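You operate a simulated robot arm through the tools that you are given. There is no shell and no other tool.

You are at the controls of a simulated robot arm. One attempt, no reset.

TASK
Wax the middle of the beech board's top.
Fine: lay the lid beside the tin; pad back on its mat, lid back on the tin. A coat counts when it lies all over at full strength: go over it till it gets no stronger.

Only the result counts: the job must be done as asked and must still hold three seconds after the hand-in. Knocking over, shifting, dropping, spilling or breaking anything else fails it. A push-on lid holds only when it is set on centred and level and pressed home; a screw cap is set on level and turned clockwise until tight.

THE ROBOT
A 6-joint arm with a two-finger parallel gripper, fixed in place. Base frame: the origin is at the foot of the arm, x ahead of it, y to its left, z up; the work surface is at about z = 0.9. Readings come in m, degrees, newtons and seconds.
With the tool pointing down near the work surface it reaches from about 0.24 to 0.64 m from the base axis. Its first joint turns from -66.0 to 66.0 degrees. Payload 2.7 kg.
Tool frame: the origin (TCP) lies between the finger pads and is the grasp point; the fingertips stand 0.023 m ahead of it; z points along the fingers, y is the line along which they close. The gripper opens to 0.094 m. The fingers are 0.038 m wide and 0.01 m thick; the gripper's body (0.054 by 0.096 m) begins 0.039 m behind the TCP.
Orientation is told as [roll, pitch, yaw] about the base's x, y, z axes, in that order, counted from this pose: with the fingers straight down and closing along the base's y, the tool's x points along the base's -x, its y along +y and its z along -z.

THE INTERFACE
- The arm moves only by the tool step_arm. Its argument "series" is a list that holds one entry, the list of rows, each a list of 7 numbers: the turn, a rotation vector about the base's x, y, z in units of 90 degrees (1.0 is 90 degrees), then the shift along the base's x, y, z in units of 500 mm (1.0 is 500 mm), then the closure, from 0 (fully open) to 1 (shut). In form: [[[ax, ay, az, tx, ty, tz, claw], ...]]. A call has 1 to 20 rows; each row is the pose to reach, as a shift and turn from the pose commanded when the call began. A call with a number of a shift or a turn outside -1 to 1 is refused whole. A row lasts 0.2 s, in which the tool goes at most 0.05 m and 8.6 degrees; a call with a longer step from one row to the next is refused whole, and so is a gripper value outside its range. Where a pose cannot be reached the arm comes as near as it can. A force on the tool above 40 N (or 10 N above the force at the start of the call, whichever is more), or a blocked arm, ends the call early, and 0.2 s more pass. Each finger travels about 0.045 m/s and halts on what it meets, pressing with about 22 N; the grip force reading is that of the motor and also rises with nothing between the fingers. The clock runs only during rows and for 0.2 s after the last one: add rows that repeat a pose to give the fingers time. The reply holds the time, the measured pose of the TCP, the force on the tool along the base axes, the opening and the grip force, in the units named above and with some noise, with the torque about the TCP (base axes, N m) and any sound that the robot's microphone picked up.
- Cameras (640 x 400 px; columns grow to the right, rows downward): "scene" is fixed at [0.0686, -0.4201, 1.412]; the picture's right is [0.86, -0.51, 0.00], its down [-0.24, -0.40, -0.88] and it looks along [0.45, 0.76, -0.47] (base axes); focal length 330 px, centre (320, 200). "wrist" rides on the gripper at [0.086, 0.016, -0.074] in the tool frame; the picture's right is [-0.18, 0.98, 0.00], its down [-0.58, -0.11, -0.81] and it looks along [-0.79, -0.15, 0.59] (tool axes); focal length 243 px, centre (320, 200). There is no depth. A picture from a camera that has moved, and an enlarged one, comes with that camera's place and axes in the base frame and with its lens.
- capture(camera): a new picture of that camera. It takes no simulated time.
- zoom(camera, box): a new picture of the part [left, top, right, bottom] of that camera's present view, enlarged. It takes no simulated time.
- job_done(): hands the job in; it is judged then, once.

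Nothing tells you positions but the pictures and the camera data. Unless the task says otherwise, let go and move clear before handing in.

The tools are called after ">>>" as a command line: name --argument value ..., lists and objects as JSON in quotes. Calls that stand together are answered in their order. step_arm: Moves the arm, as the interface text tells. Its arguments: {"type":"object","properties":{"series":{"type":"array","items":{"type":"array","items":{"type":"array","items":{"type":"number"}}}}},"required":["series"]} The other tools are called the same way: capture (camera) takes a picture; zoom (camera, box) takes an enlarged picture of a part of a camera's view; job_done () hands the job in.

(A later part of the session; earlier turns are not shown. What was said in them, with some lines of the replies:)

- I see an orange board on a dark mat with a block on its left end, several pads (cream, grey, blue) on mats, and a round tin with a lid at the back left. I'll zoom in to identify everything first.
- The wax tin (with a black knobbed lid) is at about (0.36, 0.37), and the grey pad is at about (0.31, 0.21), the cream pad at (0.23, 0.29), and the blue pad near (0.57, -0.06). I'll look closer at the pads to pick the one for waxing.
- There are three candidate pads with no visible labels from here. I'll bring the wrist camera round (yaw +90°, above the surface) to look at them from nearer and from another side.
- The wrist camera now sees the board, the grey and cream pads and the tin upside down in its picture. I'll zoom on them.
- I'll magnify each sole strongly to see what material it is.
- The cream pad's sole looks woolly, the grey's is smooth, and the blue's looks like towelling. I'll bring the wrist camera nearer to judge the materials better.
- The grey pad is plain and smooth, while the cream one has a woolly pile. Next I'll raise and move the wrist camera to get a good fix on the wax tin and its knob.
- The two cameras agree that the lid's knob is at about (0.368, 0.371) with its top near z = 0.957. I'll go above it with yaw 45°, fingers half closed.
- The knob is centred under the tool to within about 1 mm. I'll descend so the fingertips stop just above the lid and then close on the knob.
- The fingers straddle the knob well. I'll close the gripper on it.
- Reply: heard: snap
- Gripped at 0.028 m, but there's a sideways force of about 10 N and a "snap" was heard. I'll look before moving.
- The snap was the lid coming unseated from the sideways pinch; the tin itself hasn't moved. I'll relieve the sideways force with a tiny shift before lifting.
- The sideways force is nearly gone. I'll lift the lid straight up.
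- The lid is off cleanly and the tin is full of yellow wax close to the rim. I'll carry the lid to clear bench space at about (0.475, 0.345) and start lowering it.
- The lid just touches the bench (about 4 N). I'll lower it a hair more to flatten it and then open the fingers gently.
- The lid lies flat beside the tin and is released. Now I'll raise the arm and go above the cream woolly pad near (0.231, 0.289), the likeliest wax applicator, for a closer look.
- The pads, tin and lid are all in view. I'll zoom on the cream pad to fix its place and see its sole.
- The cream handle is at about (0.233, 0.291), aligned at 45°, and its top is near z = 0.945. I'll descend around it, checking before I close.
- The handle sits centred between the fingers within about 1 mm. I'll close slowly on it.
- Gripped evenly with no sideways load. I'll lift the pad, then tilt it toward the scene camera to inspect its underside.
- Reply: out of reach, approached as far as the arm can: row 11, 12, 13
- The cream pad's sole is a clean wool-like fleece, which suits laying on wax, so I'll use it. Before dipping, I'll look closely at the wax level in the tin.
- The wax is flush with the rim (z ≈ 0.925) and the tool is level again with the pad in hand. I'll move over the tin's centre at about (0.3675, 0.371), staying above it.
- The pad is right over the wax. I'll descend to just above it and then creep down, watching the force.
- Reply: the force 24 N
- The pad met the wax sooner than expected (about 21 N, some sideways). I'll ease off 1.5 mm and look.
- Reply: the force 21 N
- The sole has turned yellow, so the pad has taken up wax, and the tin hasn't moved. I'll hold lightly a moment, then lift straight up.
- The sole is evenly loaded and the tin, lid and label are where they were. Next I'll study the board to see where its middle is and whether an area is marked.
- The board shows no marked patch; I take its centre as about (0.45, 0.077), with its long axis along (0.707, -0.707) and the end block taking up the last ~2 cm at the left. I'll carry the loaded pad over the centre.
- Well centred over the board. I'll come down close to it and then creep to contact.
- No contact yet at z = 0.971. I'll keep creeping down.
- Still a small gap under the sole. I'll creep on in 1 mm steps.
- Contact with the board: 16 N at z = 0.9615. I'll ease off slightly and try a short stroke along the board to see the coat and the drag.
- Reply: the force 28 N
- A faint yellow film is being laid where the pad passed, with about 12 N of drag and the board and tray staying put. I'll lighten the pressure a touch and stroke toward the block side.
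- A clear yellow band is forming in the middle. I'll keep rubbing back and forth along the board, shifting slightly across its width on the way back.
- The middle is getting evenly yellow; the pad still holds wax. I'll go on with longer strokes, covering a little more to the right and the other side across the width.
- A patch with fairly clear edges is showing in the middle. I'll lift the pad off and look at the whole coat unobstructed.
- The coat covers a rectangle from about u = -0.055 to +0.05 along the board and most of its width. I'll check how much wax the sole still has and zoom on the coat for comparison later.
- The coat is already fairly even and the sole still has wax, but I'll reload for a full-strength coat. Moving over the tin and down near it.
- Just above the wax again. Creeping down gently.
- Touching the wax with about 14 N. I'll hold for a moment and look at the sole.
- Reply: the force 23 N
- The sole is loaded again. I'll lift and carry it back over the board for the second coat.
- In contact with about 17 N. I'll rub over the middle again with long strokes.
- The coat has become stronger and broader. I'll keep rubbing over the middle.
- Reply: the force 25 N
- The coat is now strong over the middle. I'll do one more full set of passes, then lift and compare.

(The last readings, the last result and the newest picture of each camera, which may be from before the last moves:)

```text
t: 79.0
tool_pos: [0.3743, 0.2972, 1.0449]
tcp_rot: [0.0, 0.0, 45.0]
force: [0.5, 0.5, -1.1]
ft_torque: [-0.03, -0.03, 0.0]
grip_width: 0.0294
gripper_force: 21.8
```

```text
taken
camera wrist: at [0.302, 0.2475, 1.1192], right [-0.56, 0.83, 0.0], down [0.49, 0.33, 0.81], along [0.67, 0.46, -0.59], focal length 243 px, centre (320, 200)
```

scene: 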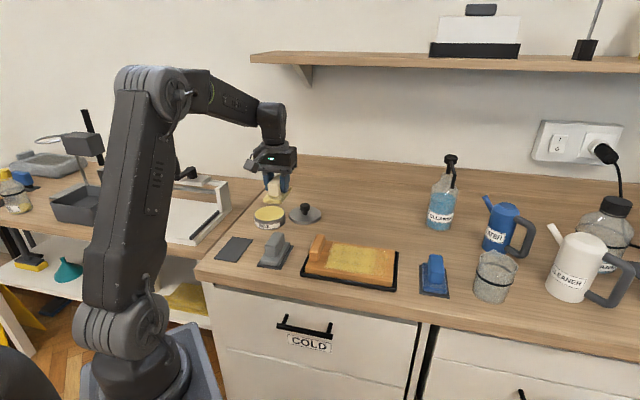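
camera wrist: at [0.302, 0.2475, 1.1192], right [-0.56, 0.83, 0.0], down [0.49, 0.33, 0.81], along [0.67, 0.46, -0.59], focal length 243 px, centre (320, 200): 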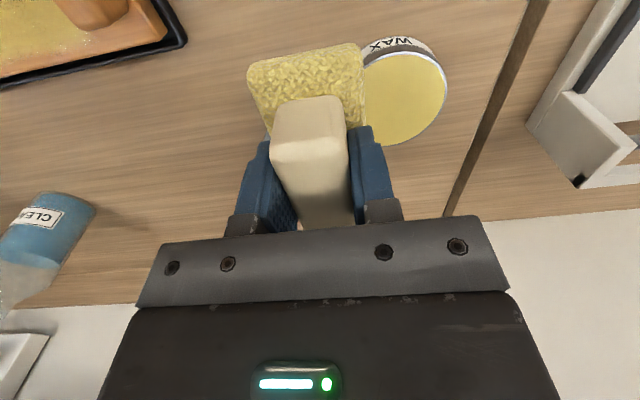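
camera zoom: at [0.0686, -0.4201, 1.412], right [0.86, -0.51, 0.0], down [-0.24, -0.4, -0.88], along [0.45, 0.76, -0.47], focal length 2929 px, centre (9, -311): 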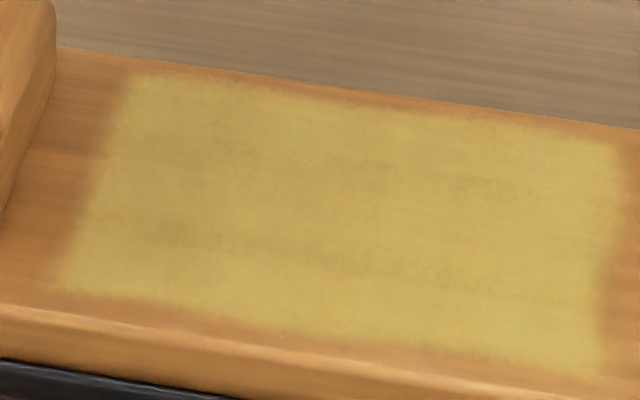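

The coat in the first-waxed part has not changed with the extra passes, so it looks saturated; the front side is a little less covered than the back. I'll use the remaining wax for a couple of passes nearer the front edge and over the middle again.

>>> step_arm --series '[[[0, 0, 0, 0.012, -0.06, 0, 1], [0, 0, 0, 0.024, -0.12, 0, 1], [0, 0, 0, 0.037, -0.18, 0, 1], [0, 0, 0, 0.049, -0.24, 0, 1], [0, 0, 0, 0.062, -0.3, 0, 1], [0, 0, 0, 0.074, -0.36, 0, 1], [0, 0, 0, 0.0858, -0.4138, 0, 1], [0, 0, 0, 0.0858, -0.4138, -0.05, 1], [0, 0, 0, 0.0858, -0.4138, -0.1, 1], [0, 0, 0, 0.0858, -0.4138, -0.14, 1], [0, 0, 0, 0.0858, -0.4138, -0.16, 1], [0, 0, 0, 0.0858, -0.4138, -0.164, 1], [0, 0, 0, 0.0858, -0.4138, -0.167, 1], [0, 0, 0, 0.0858, -0.4138, -0.167, 1]]]'

>>> zoom --camera "scene" --box '[300, 225, 400, 295]'

```text
t: 82.0
tool_pos: [0.4165, 0.0922, 0.9608]
tcp_rot: [0.1, 0.0, 45.0]
force: [0.3, -0.3, 0.0]
ft_torque: [0.02, 0.0, 0.03]
grip_width: 0.0294
gripper_force: 22.3
```

```text
5.71 times, centred on (350, 260) of scene
camera zoom: at [0.0687, -0.4201, 1.412], right [0.86, -0.51, 0.0], down [-0.24, -0.4, -0.88], along [0.45, 0.76, -0.47], focal length 1883 px, centre (149, -143)
```

zoom: 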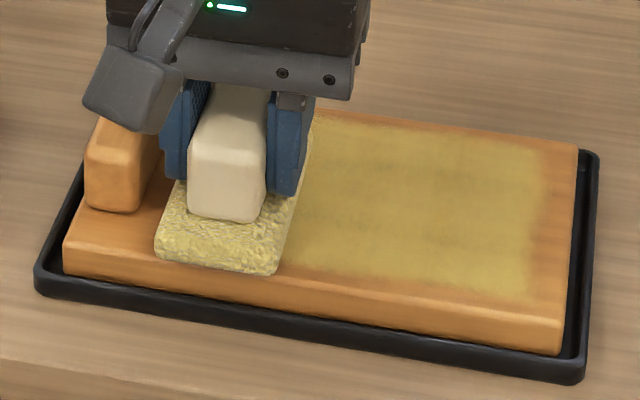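

>>> step_arm --series '[[[0, 0, 0, 0, 0, -0.0015, 1], [0, 0, 0, 0, 0, -0.003, 1], [0, 0, 0, 0, 0, -0.003, 1]]]'

```text
t: 82.8
tool_pos: [0.4168, 0.0911, 0.961]
tcp_rot: [0.0, 0.0, 45.0]
force: [-0.6, 0.1, -0.8]
ft_torque: [-0.01, -0.01, 0.0]
grip_width: 0.0295
gripper_force: 22.3
```

>>> step_arm --series '[[[0, 0, 0, 0, 0, -0.0015, 1], [0, 0, 0, 0, 0, -0.003, 1], [0, 0, 0, 0, 0, -0.003, 1]]]'

```text
t: 83.6
tool_pos: [0.4168, 0.0913, 0.9607]
tcp_rot: [0.1, -0.1, 44.9]
force: [-8.1, -2.6, 22.0]
ft_torque: [-0.19, 0.35, -0.03]
grip_width: 0.0298
gripper_force: 22.3
```

Contact again. I'll stroke along the front side and back over the centre line.

>>> step_arm --series '[[[0, 0, 0, 0.0075, -0.0075, 0.0006, 1], [0, 0, 0, 0.0225, -0.0225, 0.0006, 1], [0, 0, 0, 0.0375, -0.0375, 0.0006, 1], [0, 0, 0, 0.0525, -0.0525, 0.0006, 1], [0, 0, 0, 0.0675, -0.0675, 0.0006, 1], [0, 0, 0, 0.0825, -0.0825, 0.0006, 1], [0, 0, 0, 0.0975, -0.0975, 0.0006, 1], [0, 0, 0, 0.1125, -0.1125, 0.0006, 1], [0, 0, 0, 0.1202, -0.1202, 0.0006, 1], [0, 0, 0, 0.1052, -0.1052, 0.0006, 1], [0, 0, 0, 0.0902, -0.0902, 0.0006, 1], [0, 0, 0, 0.0752, -0.0752, 0.0006, 1], [0, 0, 0, 0.0602, -0.0602, 0.0006, 1], [0, 0, 0, 0.0452, -0.0452, 0.0006, 1], [0, 0, 0, 0.0302, -0.0302, 0.0006, 1], [0, 0, 0, 0.0152, -0.0152, 0.0006, 1], [0, 0, 0, 0.0002, -0.0002, 0.0006, 1]]]'

>>> zoom --camera "scene" --box '[300, 225, 400, 295]'

```text
t: 87.2
tool_pos: [0.4178, 0.0914, 0.9604]
tcp_rot: [0.0, -0.2, 44.9]
force: [7.2, -6.9, 19.5]
ft_torque: [-0.12, -0.33, 0.0]
grip_width: 0.0295
gripper_force: 21.6
```

```text
5.71 times, centred on (350, 260) of scene
camera zoom: at [0.0686, -0.4203, 1.4119], right [0.86, -0.51, 0.0], down [-0.24, -0.4, -0.88], along [0.45, 0.76, -0.47], focal length 1883 px, centre (149, -143)
```

zoom: 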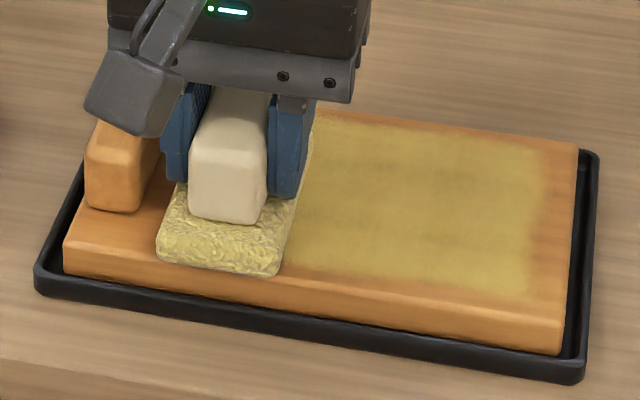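

The coat looks the same as before, so it isn't getting stronger in the middle. I'll lift off and inspect it from the wrist camera and the scene camera.

>>> step_arm --series '[[[0, 0, 0, 0, 0, 0.01, 1], [0, 0, 0, 0, 0, 0.05, 1], [0, 0, 0, 0, 0, 0.12, 1], [0, 0, 0, -0.02, 0.07, 0.17, 1], [0, 0, 0, -0.04, 0.15, 0.19, 1], [0, 0, 0, -0.06, 0.23, 0.19, 1], [0, 0, 0, -0.08, 0.31, 0.19, 1], [0, 0, 0, -0.1, 0.39, 0.19, 1]]]'

>>> zoom --camera "scene" --box '[325, 235, 385, 280]'

>>> zoom --camera "scene" --box '[300, 225, 400, 295]'

>>> zoom --camera "scene" --box '[230, 150, 310, 220]'

```text
t: 89.0
tool_pos: [0.3695, 0.2869, 1.0531]
tcp_rot: [-0.1, 0.0, 45.0]
force: [-0.6, -0.3, -1.0]
ft_torque: [-0.03, 0.02, 0.02]
grip_width: 0.0297
gripper_force: 21.7
```

```text
8.89 times, centred on (355, 258) of scene
camera zoom: at [0.0686, -0.4201, 1.412], right [0.86, -0.51, 0.0], down [-0.24, -0.4, -0.88], along [0.45, 0.76, -0.47], focal length 2929 px, centre (9, -311)
```

zoom: 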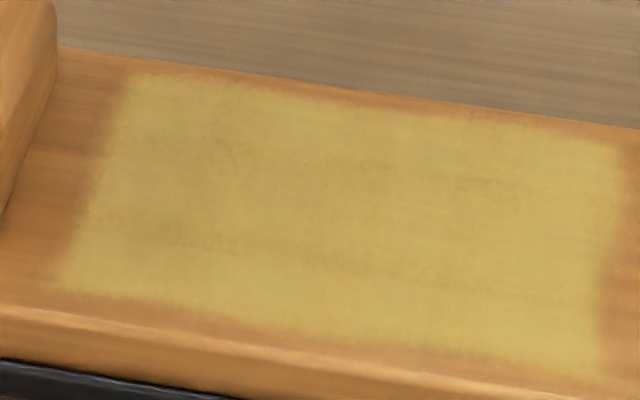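

```text
5.71 times, centred on (350, 260) of scene
camera zoom: at [0.0686, -0.4201, 1.412], right [0.86, -0.51, 0.0], down [-0.24, -0.4, -0.88], along [0.45, 0.76, -0.47], focal length 1883 px, centre (149, -143)
```

zoom: 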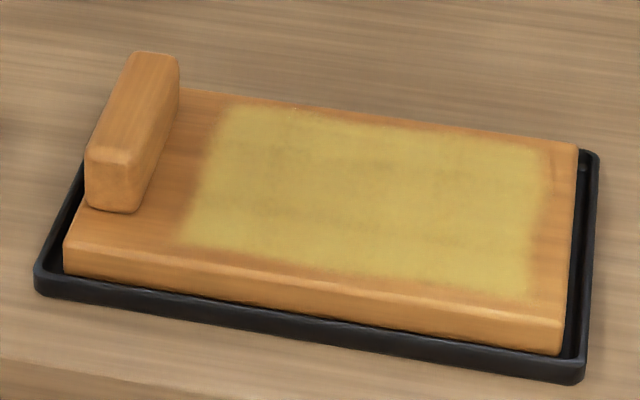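

```text
5.71 times, centred on (270, 185) of scene
camera zoom: at [0.0686, -0.4201, 1.412], right [0.86, -0.51, 0.0], down [-0.24, -0.4, -0.88], along [0.45, 0.76, -0.47], focal length 1883 px, centre (606, 286)
```

zoom: 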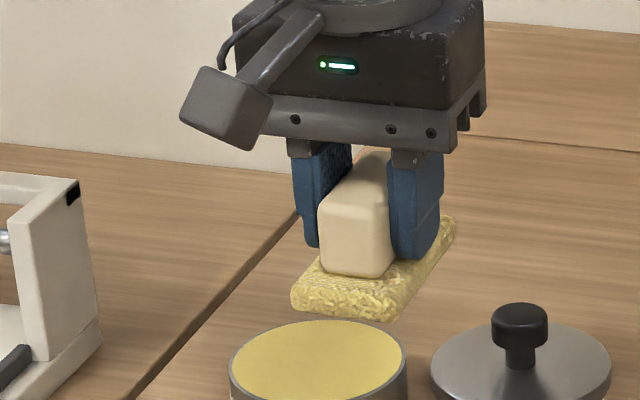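

The coat is unchanged by the extra passes over the already waxed part, so it is at full strength, and board and tray have not moved. Now I'll take the pad back over its mat at the pose where I picked it up.

>>> step_arm --series '[[[0, 0, 0, -0.04, 0.0014, 0, 1], [0, 0, 0, -0.09, 0.003, 0, 1], [0, 0, 0, -0.14, 0.005, 0, 1], [0, 0, 0, -0.19, 0.0067, 0, 1], [0, 0, 0, -0.24, 0.0085, 0, 1], [0, 0, 0, -0.2658, 0.0094, 0, 1], [0, 0, 0, -0.2658, 0.0094, -0.05, 1], [0, 0, 0, -0.2658, 0.0094, -0.1, 1], [0, 0, 0, -0.2658, 0.0094, -0.15, 1], [0, 0, 0, -0.2658, 0.0094, -0.18, 1], [0, 0, 0, -0.2658, 0.0094, -0.194, 1], [0, 0, 0, -0.2658, 0.0094, -0.194, 1], [0, 0, 0, -0.2658, 0.0094, -0.194, 1]]]'

>>> zoom --camera "scene" --box '[200, 205, 270, 265]'

>>> capture --camera "wrist"

```text
t: 91.8
tool_pos: [0.2325, 0.291, 0.957]
tcp_rot: [0.0, -0.1, 45.0]
force: [0.8, 0.3, -0.5]
ft_torque: [0.0, -0.01, 0.0]
grip_width: 0.0297
gripper_force: 22.7
```

```text
6.67 times, centred on (235, 235) of scene
camera zoom: at [0.0687, -0.4201, 1.412], right [0.86, -0.51, 0.0], down [-0.24, -0.4, -0.88], along [0.45, 0.76, -0.47], focal length 2196 px, centre (887, -33)
```

zoom: 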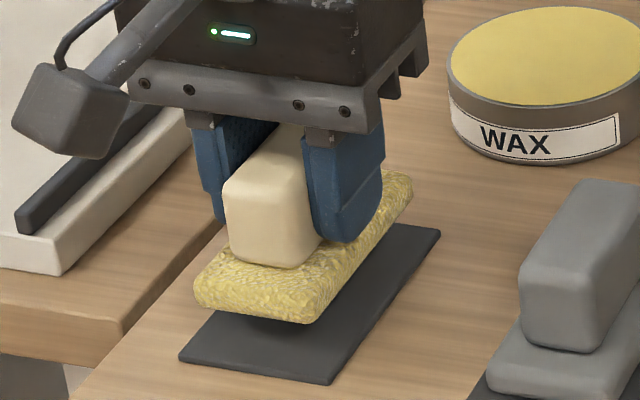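

```text
taken
camera wrist: at [0.1609, 0.2412, 1.0318], right [-0.56, 0.83, 0.0], down [0.49, 0.33, 0.81], along [0.67, 0.46, -0.59], focal length 243 px, centre (320, 200)
```

wrist: 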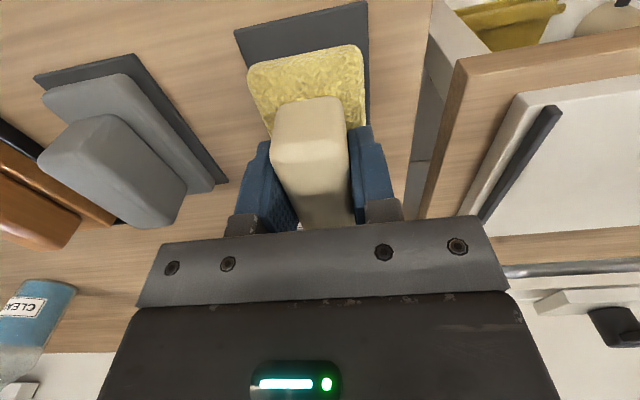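

The pad is lined up with its mat. I'll lower it gently to contact.

>>> step_arm --series '[[[0, 0, 0, 0, 0, -0.01, 1], [0, 0, 0, 0, 0, -0.02, 1], [0, 0, 0, 0, 0, -0.026, 1], [0, 0, 0, 0, 0, -0.028, 1], [0, 0, 0, 0, 0, -0.028, 1]]]'

```text
t: 93.0
tool_pos: [0.2337, 0.2907, 0.9426]
tcp_rot: [-0.1, 0.0, 45.0]
force: [-0.4, -0.1, -0.6]
ft_torque: [-0.01, 0.0, 0.01]
grip_width: 0.0295
gripper_force: 21.5
```

>>> step_arm --series '[[[0, 0, 0, 0, 0, -0.002, 1], [0, 0, 0, 0, 0, -0.004, 1], [0, 0, 0, 0, 0, -0.004, 1]]]'

>>> zoom --camera "scene" --box '[200, 205, 270, 265]'

```text
t: 93.8
tool_pos: [0.2333, 0.2913, 0.9413]
tcp_rot: [0.0, -0.2, 44.9]
force: [-2.8, -7.4, 32.1]
ft_torque: [-0.34, 0.14, -0.02]
grip_width: 0.0295
gripper_force: 22.0
```

```text
6.67 times, centred on (235, 235) of scene
camera zoom: at [0.0683, -0.4206, 1.4119], right [0.86, -0.51, 0.0], down [-0.24, -0.4, -0.88], along [0.45, 0.76, -0.47], focal length 2196 px, centre (887, -33)
```

zoom: 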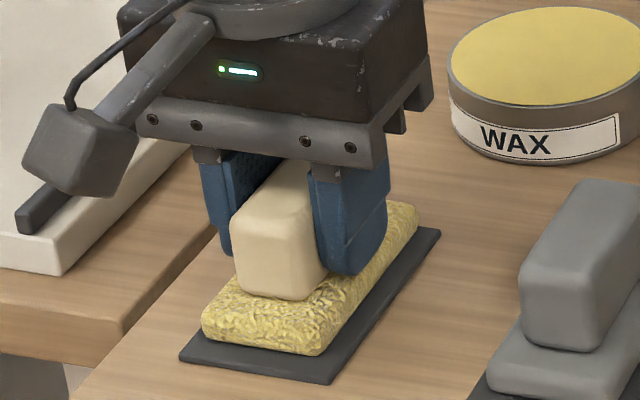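

The pad sits on its mat in the same place as before. I'll ease off and open the fingers.

>>> step_arm --series '[[[0, 0, 0, 0, 0, 0.002, 1], [0, 0, 0, 0, 0, 0.002, 1], [0, 0, 0, 0, 0, 0.002, 0.66], [0, 0, 0, 0, 0, 0.002, 0.62], [0, 0, 0, 0, 0, 0.002, 0.55], [0, 0, 0, 0, 0, 0.002, 0.45], [0, 0, 0, 0, 0, 0.002, 0.4], [0, 0, 0, 0, 0, 0.002, 0.4]]]'

>>> zoom --camera "scene" --box '[200, 205, 270, 265]'

```text
t: 95.6
tool_pos: [0.2329, 0.2911, 0.9412]
tcp_rot: [0.0, 0.1, 45.0]
force: [0.3, 0.5, -0.4]
ft_torque: [0.02, 0.0, 0.01]
grip_width: 0.0564
gripper_force: 0.0
```

```text
6.67 times, centred on (235, 235) of scene
camera zoom: at [0.0686, -0.4201, 1.412], right [0.86, -0.51, 0.0], down [-0.24, -0.4, -0.88], along [0.45, 0.76, -0.47], focal length 2196 px, centre (887, -33)
```

zoom: 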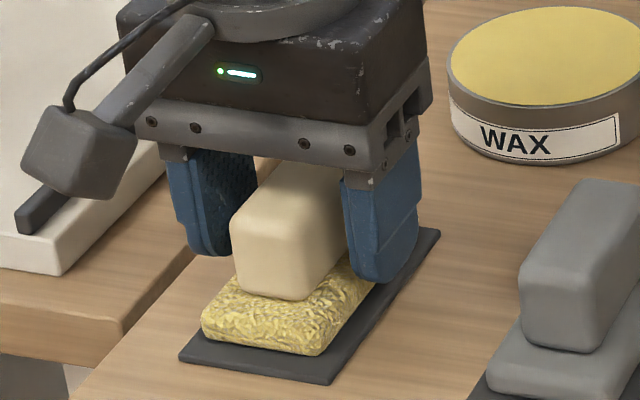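

The pad is released on its mat. I'll rise clear and go back above the lid's knob.

>>> step_arm --series '[[[0, 0, 0, 0, 0, 0.02, 0.4], [0, 0, 0, 0, 0, 0.06, 0.4], [0, 0, 0, 0, 0, 0.13, 0.4], [0, 0, 0, 0, 0, 0.2, 0.4], [0, 0, 0, 0.05, 0.011, 0.23, 0.4], [0, 0, 0, 0.12, 0.026, 0.23, 0.4], [0, 0, 0, 0.19, 0.042, 0.23, 0.4], [0, 0, 0, 0.26, 0.057, 0.23, 0.4], [0, 0, 0, 0.33, 0.073, 0.23, 0.4], [0, 0, 0, 0.4, 0.088, 0.23, 0.4], [0, 0, 0, 0.45, 0.099, 0.23, 0.4], [0, 0, 0, 0.4834, 0.1066, 0.22, 0.4], [0, 0, 0, 0.4834, 0.1066, 0.16, 0.4], [0, 0, 0, 0.4834, 0.1066, 0.16, 0.4]]]'

>>> capture --camera "wrist"

>>> zoom --camera "scene" --box '[200, 150, 340, 270]'

```text
t: 98.6
tool_pos: [0.4734, 0.3458, 1.0224]
tcp_rot: [-0.1, 0.1, 45.0]
force: [0.4, 0.9, 0.5]
ft_torque: [-0.01, 0.02, 0.04]
grip_width: 0.0566
gripper_force: 0.1
```

```text
taken
camera wrist: at [0.4018, 0.2965, 1.0971], right [-0.56, 0.83, 0.0], down [0.49, 0.33, 0.81], along [0.67, 0.46, -0.59], focal length 243 px, centre (320, 200)
```

wrist: 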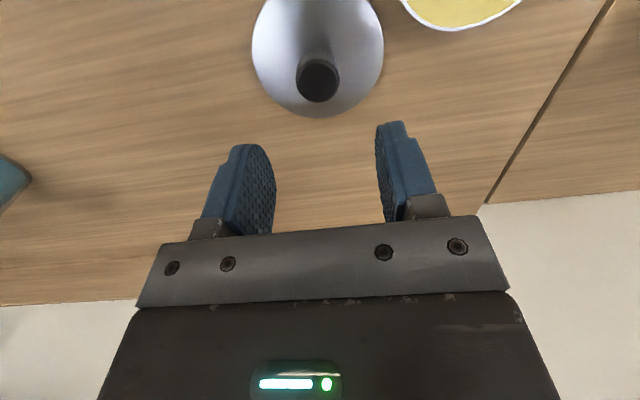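

```text
3.33 times, centred on (270, 210) of scene
camera zoom: at [0.0687, -0.4201, 1.412], right [0.86, -0.51, 0.0], down [-0.24, -0.4, -0.88], along [0.45, 0.76, -0.47], focal length 1098 px, centre (487, 167)
```

zoom: 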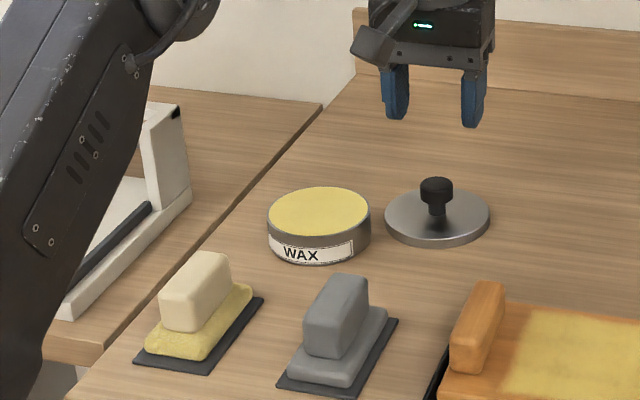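

Everything is standing as it should: pad on its mat, tin open, lid flat. The knob on the bench should be under the tool (top near z = 0.936), so I'll descend around it.

>>> step_arm --series '[[[0, 0, 0, 0, 0, -0.05, 0.4], [0, 0, 0, 0, 0, -0.1, 0.4], [0, 0, 0, 0, 0, -0.14, 0.4], [0, 0, 0, 0, 0, -0.16, 0.4], [0, 0, 0, 0, 0, -0.168, 0.4], [0, 0, 0, 0, 0, -0.168, 0.4]]]'

>>> zoom --camera "scene" --box '[265, 165, 345, 230]'

>>> capture --camera "wrist"

```text
t: 100.0
tool_pos: [0.4744, 0.3463, 0.9368]
tcp_rot: [0.0, -0.1, 45.0]
force: [1.1, 0.5, -0.5]
ft_torque: [-0.01, 0.0, -0.04]
grip_width: 0.0565
gripper_force: 0.1
```

```text
6.15 times, centred on (305, 198) of scene
camera zoom: at [0.0686, -0.4201, 1.412], right [0.86, -0.51, 0.0], down [-0.24, -0.4, -0.88], along [0.45, 0.76, -0.47], focal length 2028 px, centre (412, 215)
```

zoom: 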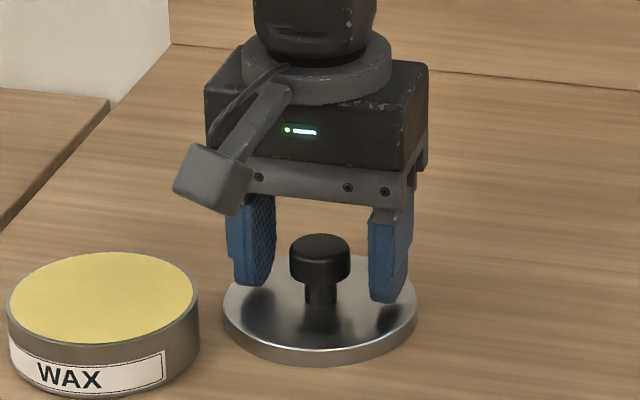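

```text
taken
camera wrist: at [0.4018, 0.2954, 1.0118], right [-0.56, 0.83, 0.0], down [0.49, 0.33, 0.81], along [0.67, 0.46, -0.59], focal length 243 px, centre (320, 200)
```

wrist: 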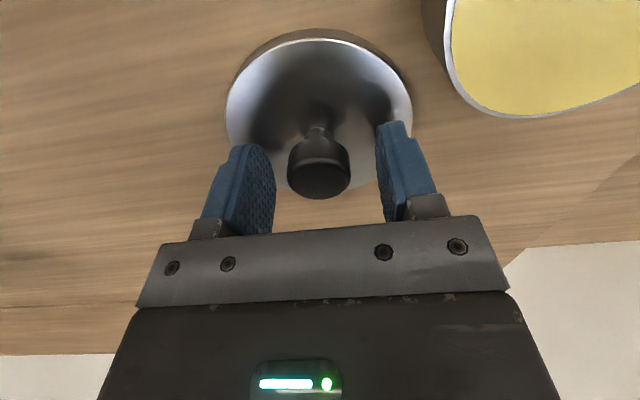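

The knob is centred between the fingers at the same relative height as in the first grasp. Closing on it.

>>> step_arm --series '[[[0, 0, 0, 0, 0, 0, 0.5], [0, 0, 0, 0, 0, 0, 0.6], [0, 0, 0, 0, 0, 0, 0.7], [0, 0, 0, 0, 0, 0, 0.8], [0, 0, 0, 0, 0, 0, 1], [0, 0, 0, 0, 0, 0, 1]]]'

```text
t: 101.4
tool_pos: [0.4743, 0.3455, 0.9367]
tcp_rot: [-0.1, 0.0, 45.0]
force: [-0.2, 0.8, -0.1]
ft_torque: [0.03, -0.04, -0.02]
grip_width: 0.0281
gripper_force: 21.8
```

Gripped with no side load. I'll lift the lid and carry it back over the tin.

>>> step_arm --series '[[[0, 0, 0, 0, 0, 0.01, 1], [0, 0, 0, 0, 0, 0.04, 1], [0, 0, 0, 0, 0, 0.1, 1], [0, 0, 0, 0, 0, 0.17, 1], [0, 0, 0, -0.05, 0.012, 0.18, 1], [0, 0, 0, -0.1, 0.024, 0.18, 1], [0, 0, 0, -0.15, 0.036, 0.18, 1], [0, 0, 0, -0.19, 0.046, 0.18, 1], [0, 0, 0, -0.211, 0.051, 0.18, 1], [0, 0, 0, -0.211, 0.051, 0.18, 1], [0, 0, 0, -0.211, 0.051, 0.18, 1]]]'

>>> zoom --camera "scene" --box '[230, 155, 310, 235]'

>>> capture --camera "wrist"

>>> zoom --camera "wrist" --box '[210, 0, 430, 200]'

```text
t: 103.8
tool_pos: [0.3694, 0.3691, 1.0278]
tcp_rot: [0.0, 0.0, 45.0]
force: [0.2, -0.8, -0.2]
ft_torque: [-0.02, -0.01, 0.02]
grip_width: 0.0285
gripper_force: 21.2
```

```text
5.00 times, centred on (270, 195) of scene
camera zoom: at [0.0687, -0.4201, 1.412], right [0.86, -0.51, 0.0], down [-0.24, -0.4, -0.88], along [0.45, 0.76, -0.47], focal length 1647 px, centre (570, 225)
```

zoom: 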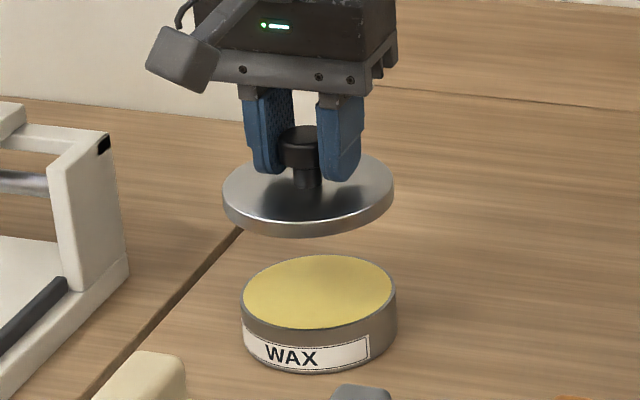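

```text
taken
camera wrist: at [0.2971, 0.32, 1.1027], right [-0.56, 0.83, 0.0], down [0.49, 0.33, 0.81], along [0.67, 0.46, -0.59], focal length 243 px, centre (320, 200)
```

wrist: 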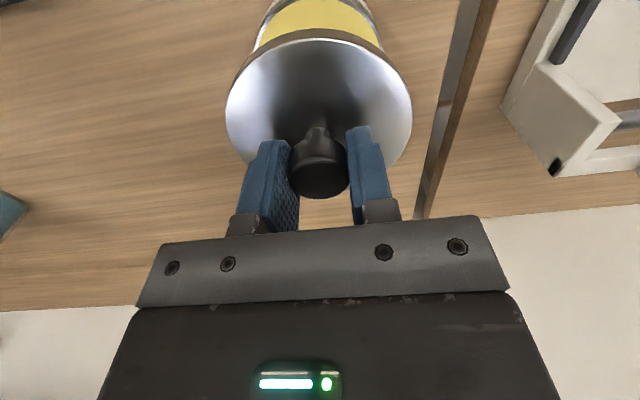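

```text
2.00 times, centred on (320, 100) of wrist
camera zoom: at [0.2971, 0.32, 1.1027], right [-0.56, 0.83, 0.0], down [0.49, 0.33, 0.81], along [0.67, 0.46, -0.59], focal length 485 px, centre (320, 400)
```

zoom: 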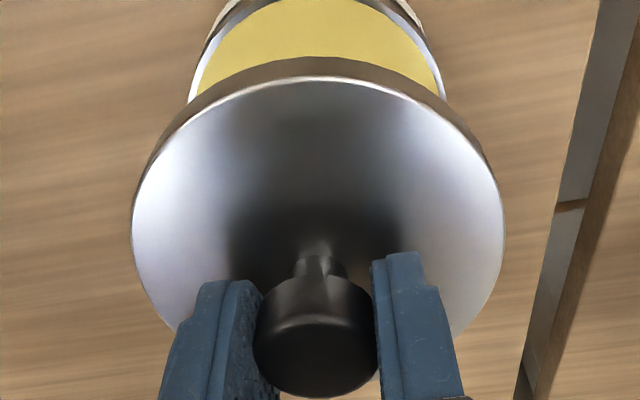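

The lid hangs level over the tin. I'll lower it to a few millimetres above the rim and check the centring closely.

>>> step_arm --series '[[[0, 0, 0, 0, 0, -0.03, 1], [0, 0, 0, 0, 0, -0.06, 1], [0, 0, 0, 0, 0, -0.09, 1], [0, 0, 0, 0, 0, -0.11, 1], [0, 0, 0, 0, 0, -0.11, 1], [0, 0, 0, 0, 0, -0.11, 1]]]'

>>> zoom --camera "scene" --box '[245, 190, 300, 235]'

>>> zoom --camera "wrist" --box '[210, 0, 430, 200]'

```text
t: 105.2
tool_pos: [0.3696, 0.3691, 0.972]
tcp_rot: [0.1, 0.0, 44.9]
force: [-0.3, -0.4, -0.5]
ft_torque: [0.0, 0.0, -0.01]
grip_width: 0.028
gripper_force: 21.9
```

```text
8.89 times, centred on (272, 212) of scene
camera zoom: at [0.0687, -0.4201, 1.412], right [0.86, -0.51, 0.0], down [-0.24, -0.4, -0.88], along [0.45, 0.76, -0.47], focal length 2929 px, centre (742, 89)
```

zoom: 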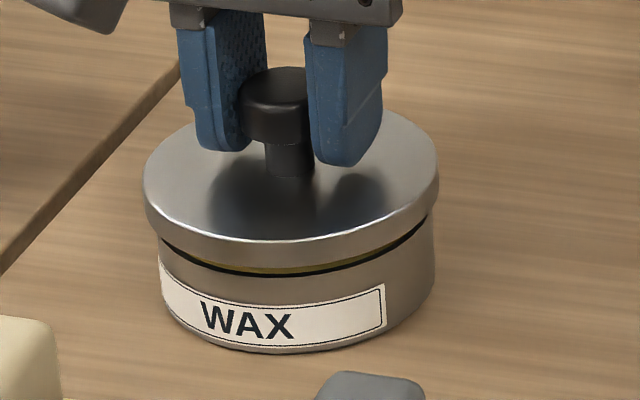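

```text
2.00 times, centred on (320, 100) of wrist
camera zoom: at [0.2977, 0.3205, 1.0471], right [-0.56, 0.83, 0.0], down [0.49, 0.33, 0.81], along [0.67, 0.46, -0.59], focal length 485 px, centre (320, 400)
```

zoom: 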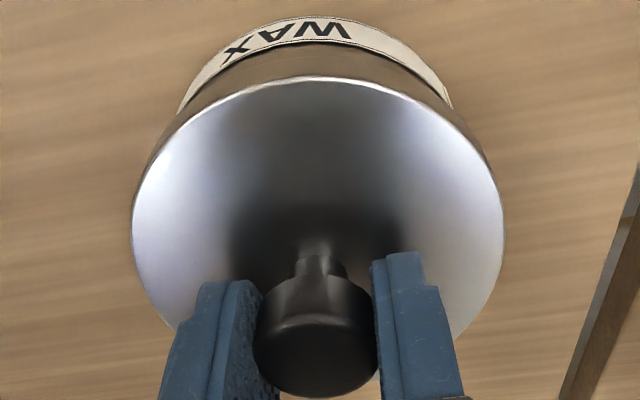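

From both cameras the lid and tin centres agree to within about 1 mm. I'll lower the lid slowly until it touches.

>>> step_arm --series '[[[0, 0, 0, 0, 0, -0.003, 1], [0, 0, 0, 0, 0, -0.006, 1], [0, 0, 0, 0, 0, -0.009, 1], [0, 0, 0, 0, 0, -0.009, 1]]]'

```text
t: 106.2
tool_pos: [0.3692, 0.3698, 0.9689]
tcp_rot: [0.0, -0.1, 44.9]
force: [-0.3, 0.5, -0.2]
ft_torque: [0.0, -0.01, -0.02]
grip_width: 0.0281
gripper_force: 22.1
```

>>> step_arm --series '[[[0, 0, 0, 0, 0, -0.002, 1], [0, 0, 0, 0, 0, -0.004, 1], [0, 0, 0, 0, 0, -0.004, 1]]]'

>>> zoom --camera "scene" --box '[245, 190, 300, 235]'

```text
t: 107.0
tool_pos: [0.3699, 0.3695, 0.9662]
tcp_rot: [0.0, 0.1, 45.1]
force: [-0.4, -0.6, 0.1]
ft_torque: [-0.02, -0.02, -0.01]
grip_width: 0.0282
gripper_force: 22.5
```

```text
8.89 times, centred on (272, 212) of scene
camera zoom: at [0.0687, -0.4201, 1.412], right [0.86, -0.51, 0.0], down [-0.24, -0.4, -0.88], along [0.45, 0.76, -0.47], focal length 2929 px, centre (742, 89)
```

zoom: 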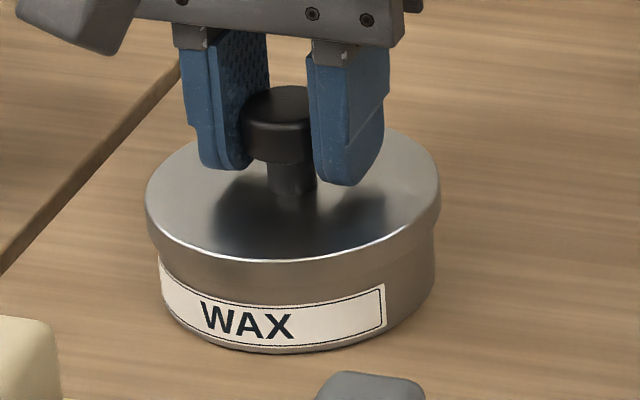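

No force yet and no gap visible. Going on in 1 mm steps.

>>> step_arm --series '[[[0, 0, 0, 0, 0, -0.002, 1], [0, 0, 0, 0, 0, -0.004, 1], [0, 0, 0, 0, 0, -0.004, 1]]]'

```text
t: 107.8
tool_pos: [0.3683, 0.369, 0.9641]
tcp_rot: [-0.1, 0.0, 45.0]
force: [0.0, 0.3, 0.2]
ft_torque: [0.01, -0.02, 0.0]
grip_width: 0.0284
gripper_force: 21.9
```

>>> step_arm --series '[[[0, 0, 0, 0, 0, -0.002, 1], [0, 0, 0, 0, 0, -0.004, 1], [0, 0, 0, 0, 0, -0.004, 1]]]'

>>> zoom --camera "scene" --box '[245, 190, 300, 235]'

```text
t: 108.6
tool_pos: [0.3689, 0.3707, 0.9615]
tcp_rot: [0.1, 0.0, 45.0]
force: [-0.4, 0.1, -0.3]
ft_torque: [-0.05, -0.02, 0.0]
grip_width: 0.028
gripper_force: 21.9
```

```text
8.89 times, centred on (272, 212) of scene
camera zoom: at [0.0687, -0.4201, 1.412], right [0.86, -0.51, 0.0], down [-0.24, -0.4, -0.88], along [0.45, 0.76, -0.47], focal length 2929 px, centre (742, 89)
```

zoom: 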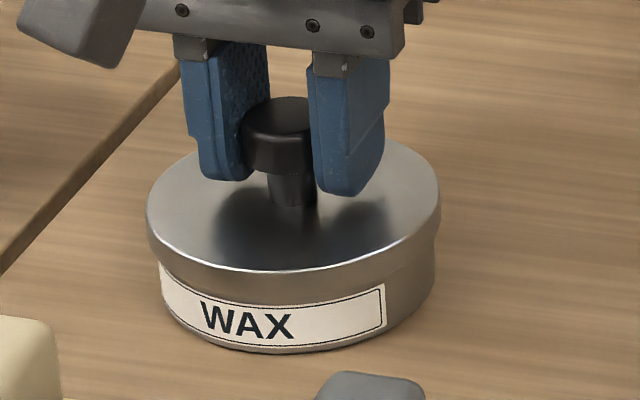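

The lid is slipping over the rim freely, so it's centred. I'll keep lowering until it meets the push-fit.

>>> step_arm --series '[[[0, 0, 0, 0, 0, -0.002, 1], [0, 0, 0, 0, 0, -0.004, 1], [0, 0, 0, 0, 0, -0.004, 1]]]'

```text
t: 109.4
tool_pos: [0.3694, 0.3691, 0.9609]
tcp_rot: [0.0, -0.1, 45.0]
force: [-3.3, -4.5, 12.4]
ft_torque: [-0.16, 0.1, 0.04]
grip_width: 0.0281
gripper_force: 22.2
heard: snap
```

A snap was heard as the lid went on. I'll press a little further to be sure that it is home.

>>> step_arm --series '[[[0, 0, 0, 0, 0, -0.002, 1], [0, 0, 0, 0, 0, -0.003, 1], [0, 0, 0, 0, 0, -0.003, 1]]]'

>>> zoom --camera "scene" --box '[245, 190, 300, 235]'

>>> zoom --camera "wrist" --box '[210, 0, 430, 200]'

```text
t: 110.2
tool_pos: [0.3703, 0.3694, 0.9603]
tcp_rot: [0.0, -0.3, 44.9]
force: [-1.0, -5.9, 25.1]
ft_torque: [-0.17, 0.07, 0.0]
grip_width: 0.0283
gripper_force: 22.1
```

```text
8.89 times, centred on (272, 212) of scene
camera zoom: at [0.0683, -0.4206, 1.4119], right [0.86, -0.51, 0.0], down [-0.24, -0.4, -0.88], along [0.45, 0.76, -0.47], focal length 2929 px, centre (742, 89)
```

zoom: 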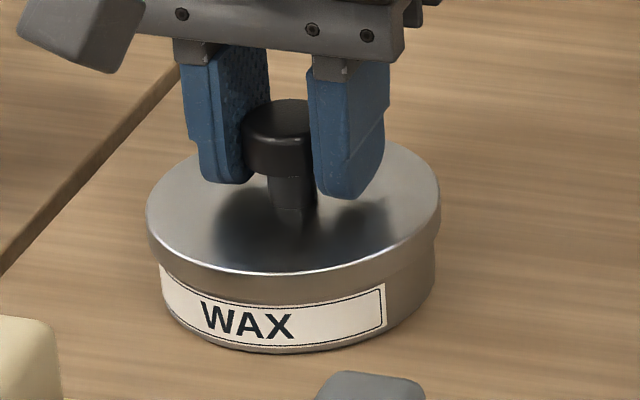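

```text
2.00 times, centred on (320, 100) of wrist
camera zoom: at [0.2973, 0.3198, 1.0348], right [-0.56, 0.83, 0.0], down [0.49, 0.33, 0.81], along [0.67, 0.46, -0.59], focal length 485 px, centre (320, 400)
```

zoom: 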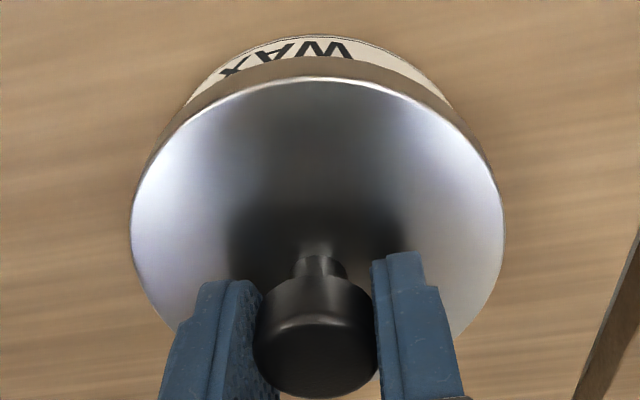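

Seated under 25 N and level. I'll ease the pressure a little and open the fingers.

>>> step_arm --series '[[[0, 0, 0, 0, 0, 0.0015, 1], [0, 0, 0, 0, 0, 0.0015, 1], [0, 0, 0, 0, 0, 0.0015, 0.68], [0, 0, 0, 0, 0, 0.0015, 0.64], [0, 0, 0, 0, 0, 0.0015, 0.58], [0, 0, 0, 0, 0, 0.0015, 0.5], [0, 0, 0, 0, 0, 0.0015, 0.4], [0, 0, 0, 0, 0, 0.0015, 0.4]]]'

>>> zoom --camera "scene" --box '[245, 190, 300, 235]'

```text
t: 112.0
tool_pos: [0.369, 0.369, 0.96]
tcp_rot: [0.0, 0.0, 45.0]
force: [-0.6, -0.2, 0.3]
ft_torque: [0.0, 0.0, -0.01]
grip_width: 0.0566
gripper_force: 0.1
```

```text
8.89 times, centred on (272, 212) of scene
camera zoom: at [0.0686, -0.4201, 1.412], right [0.86, -0.51, 0.0], down [-0.24, -0.4, -0.88], along [0.45, 0.76, -0.47], focal length 2929 px, centre (742, 89)
```

zoom: 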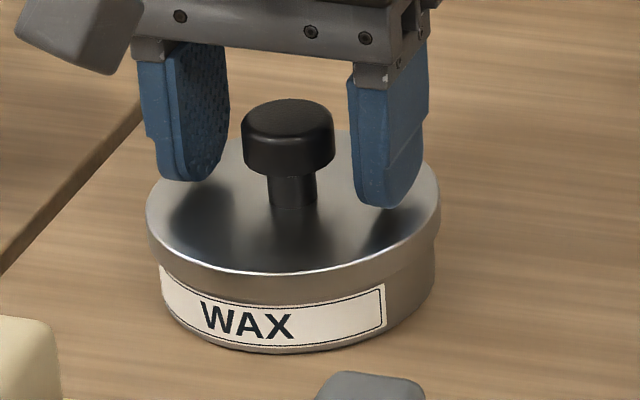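

Released. I'll rise clear and compare the lid with its picture from the start.

>>> step_arm --series '[[[0, 0, 0, 0, 0, 0.02, 0.4], [0, 0, 0, 0, 0, 0.06, 0.4], [0, 0, 0, 0, 0, 0.13, 0.4], [0, 0, 0, 0, 0, 0.22, 0.4], [0, 0, 0, 0, 0, 0.3, 0.4], [0, 0, 0, 0, -0.05, 0.36, 0.4], [0, 0, 0, 0, -0.12, 0.4, 0.4], [0, 0, 0, 0, -0.2, 0.4, 0.4], [0, 0, 0, 0, -0.2, 0.4, 0.4]]]'

>>> zoom --camera "scene" --box '[245, 195, 293, 235]'

>>> capture --camera "scene"

>>> zoom --camera "scene" --box '[200, 190, 330, 290]'

>>> zoom --camera "scene" --box '[290, 210, 480, 310]'

```text
t: 114.0
tool_pos: [0.369, 0.2705, 1.1591]
tcp_rot: [0.0, 0.0, 45.0]
force: [-0.2, 0.3, -0.2]
ft_torque: [-0.01, -0.01, 0.02]
grip_width: 0.0564
gripper_force: 0.2
```

```text
10.00 times, centred on (269, 215) of scene
camera zoom: at [0.0686, -0.4201, 1.412], right [0.86, -0.51, 0.0], down [-0.24, -0.4, -0.88], along [0.45, 0.76, -0.47], focal length 3295 px, centre (830, 50)
```

zoom: 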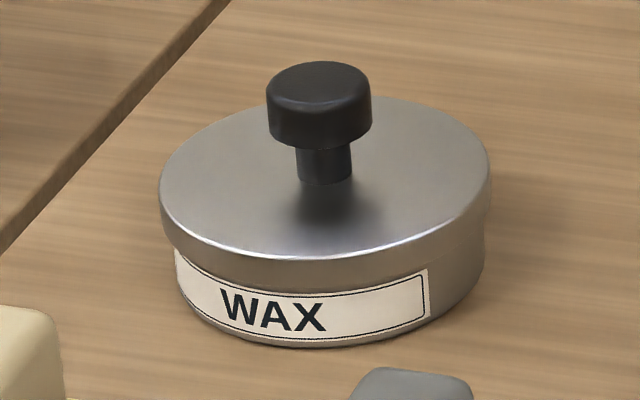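

```text
taken
```

scene: 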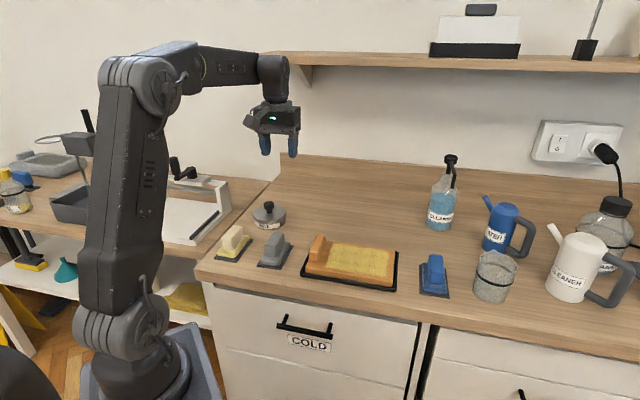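

```text
4.00 times, centred on (265, 240) of scene
camera zoom: at [0.0686, -0.4201, 1.412], right [0.86, -0.51, 0.0], down [-0.24, -0.4, -0.88], along [0.45, 0.76, -0.47], focal length 1318 px, centre (540, 40)
```

zoom: 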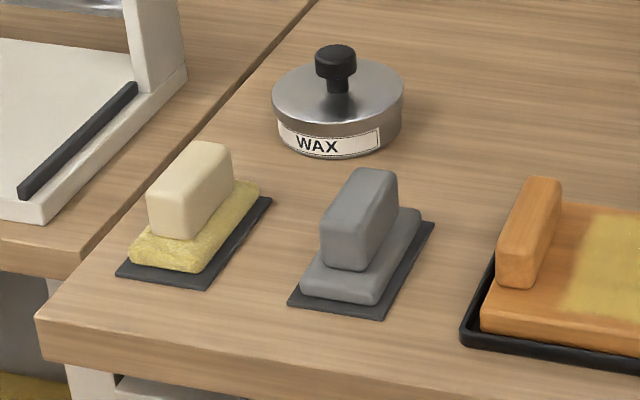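

```text
3.37 times, centred on (385, 260) of scene
camera zoom: at [0.0686, -0.4201, 1.412], right [0.86, -0.51, 0.0], down [-0.24, -0.4, -0.88], along [0.45, 0.76, -0.47], focal length 1110 px, centre (101, -2)
```

zoom: 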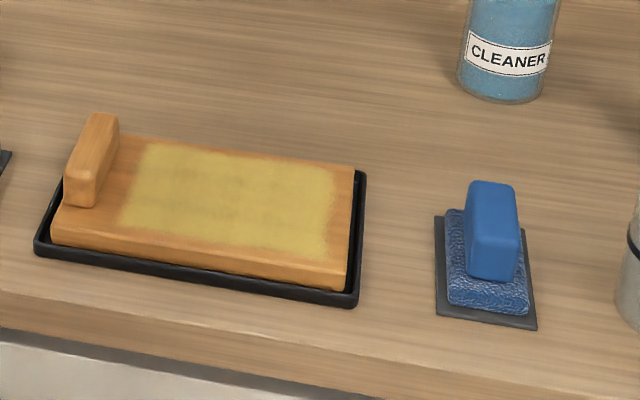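

The tin with its lid looks identical to the start, the pad is back on its mat, and nothing else has shifted. Before handing in, I'll look at the coat from nearer with the wrist camera.

>>> step_arm --series '[[[0, 0, 0, 0.0, -0.06, 0.02, 0.4], [0, 0, 0, 0.0, -0.13, 0.02, 0.4], [0, 0, 0, 0.0, -0.2, 0.02, 0.4], [0, 0, 0, 0.01, -0.27, 0.02, 0.4], [0, 0, 0, 0.02, -0.34, 0.02, 0.4], [0, 0, 0, 0.03, -0.41, 0.02, 0.4], [0, 0, 0, 0.04, -0.45, 0.02, 0.4], [0, 0, 0, 0.04, -0.45, 0.02, 0.4]]]'

>>> capture --camera "wrist"

>>> zoom --camera "wrist" --box '[180, 0, 480, 190]'

>>> zoom --camera "scene" --box '[330, 238, 375, 272]'

```text
t: 115.8
tool_pos: [0.39, 0.0425, 1.1708]
tcp_rot: [0.0, 0.0, 45.0]
force: [-0.4, 0.2, -0.5]
ft_torque: [0.02, 0.0, 0.01]
grip_width: 0.0565
gripper_force: 0.0
```

```text
taken
camera wrist: at [0.3183, -0.0073, 1.2454], right [-0.57, 0.82, 0.0], down [0.49, 0.33, 0.81], along [0.66, 0.46, -0.59], focal length 243 px, centre (320, 200)
```

wrist: 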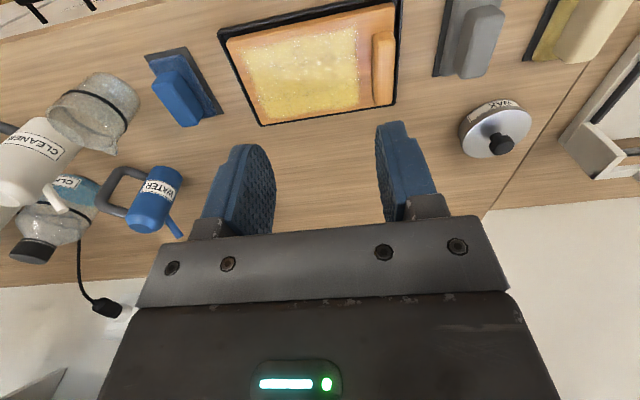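

```text
2.11 times, centred on (330, 95) of wrist
camera zoom: at [0.3183, -0.0073, 1.2454], right [-0.57, 0.82, 0.0], down [0.49, 0.33, 0.81], along [0.66, 0.46, -0.59], focal length 511 px, centre (299, 421)
```

zoom: 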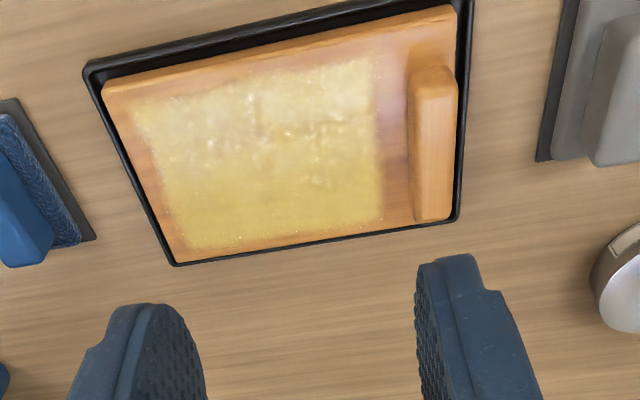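

```text
11.76 times, centred on (352, 255) of scene
camera zoom: at [0.0686, -0.4201, 1.412], right [0.86, -0.51, 0.0], down [-0.24, -0.4, -0.88], along [0.45, 0.76, -0.47], focal length 3876 px, centre (-62, -447)
```

zoom: 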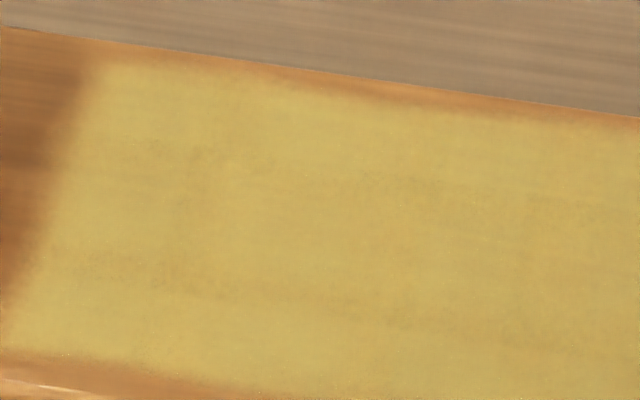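

The coat lies evenly over the whole middle of the board, the lid is snapped on, the pad is on its mat and the arm is clear. I'm handing the job in.

>>> job_done

```text
The job is handed in.
```

I waxed the middle of the beech board's top and handed the job in. The arm was clear and the gripper empty at that point, and no verdict came back.

- **Coat:** It is an even yellow over a rectangle of about 13 by 10 cm around the board's centre. After a reload, going over the already waxed part made it no stronger, so I took that as full strength. The board showed no marked patch, so "the middle" was my judgement.
- **Pad:** I chose the cream, woolly-soled one of the three, because nothing was labelled. It took up wax and laid it on well. It is back on its mat in the spot I took it from.
- **Lid:** It came off with a snap when I first gripped the knob, and it lay flat beside the tin during the work. It went back on with a snap, and I pressed it on with about 25 N. The tin looked the same as at the start.

In the last pictures nothing else on the bench had moved.
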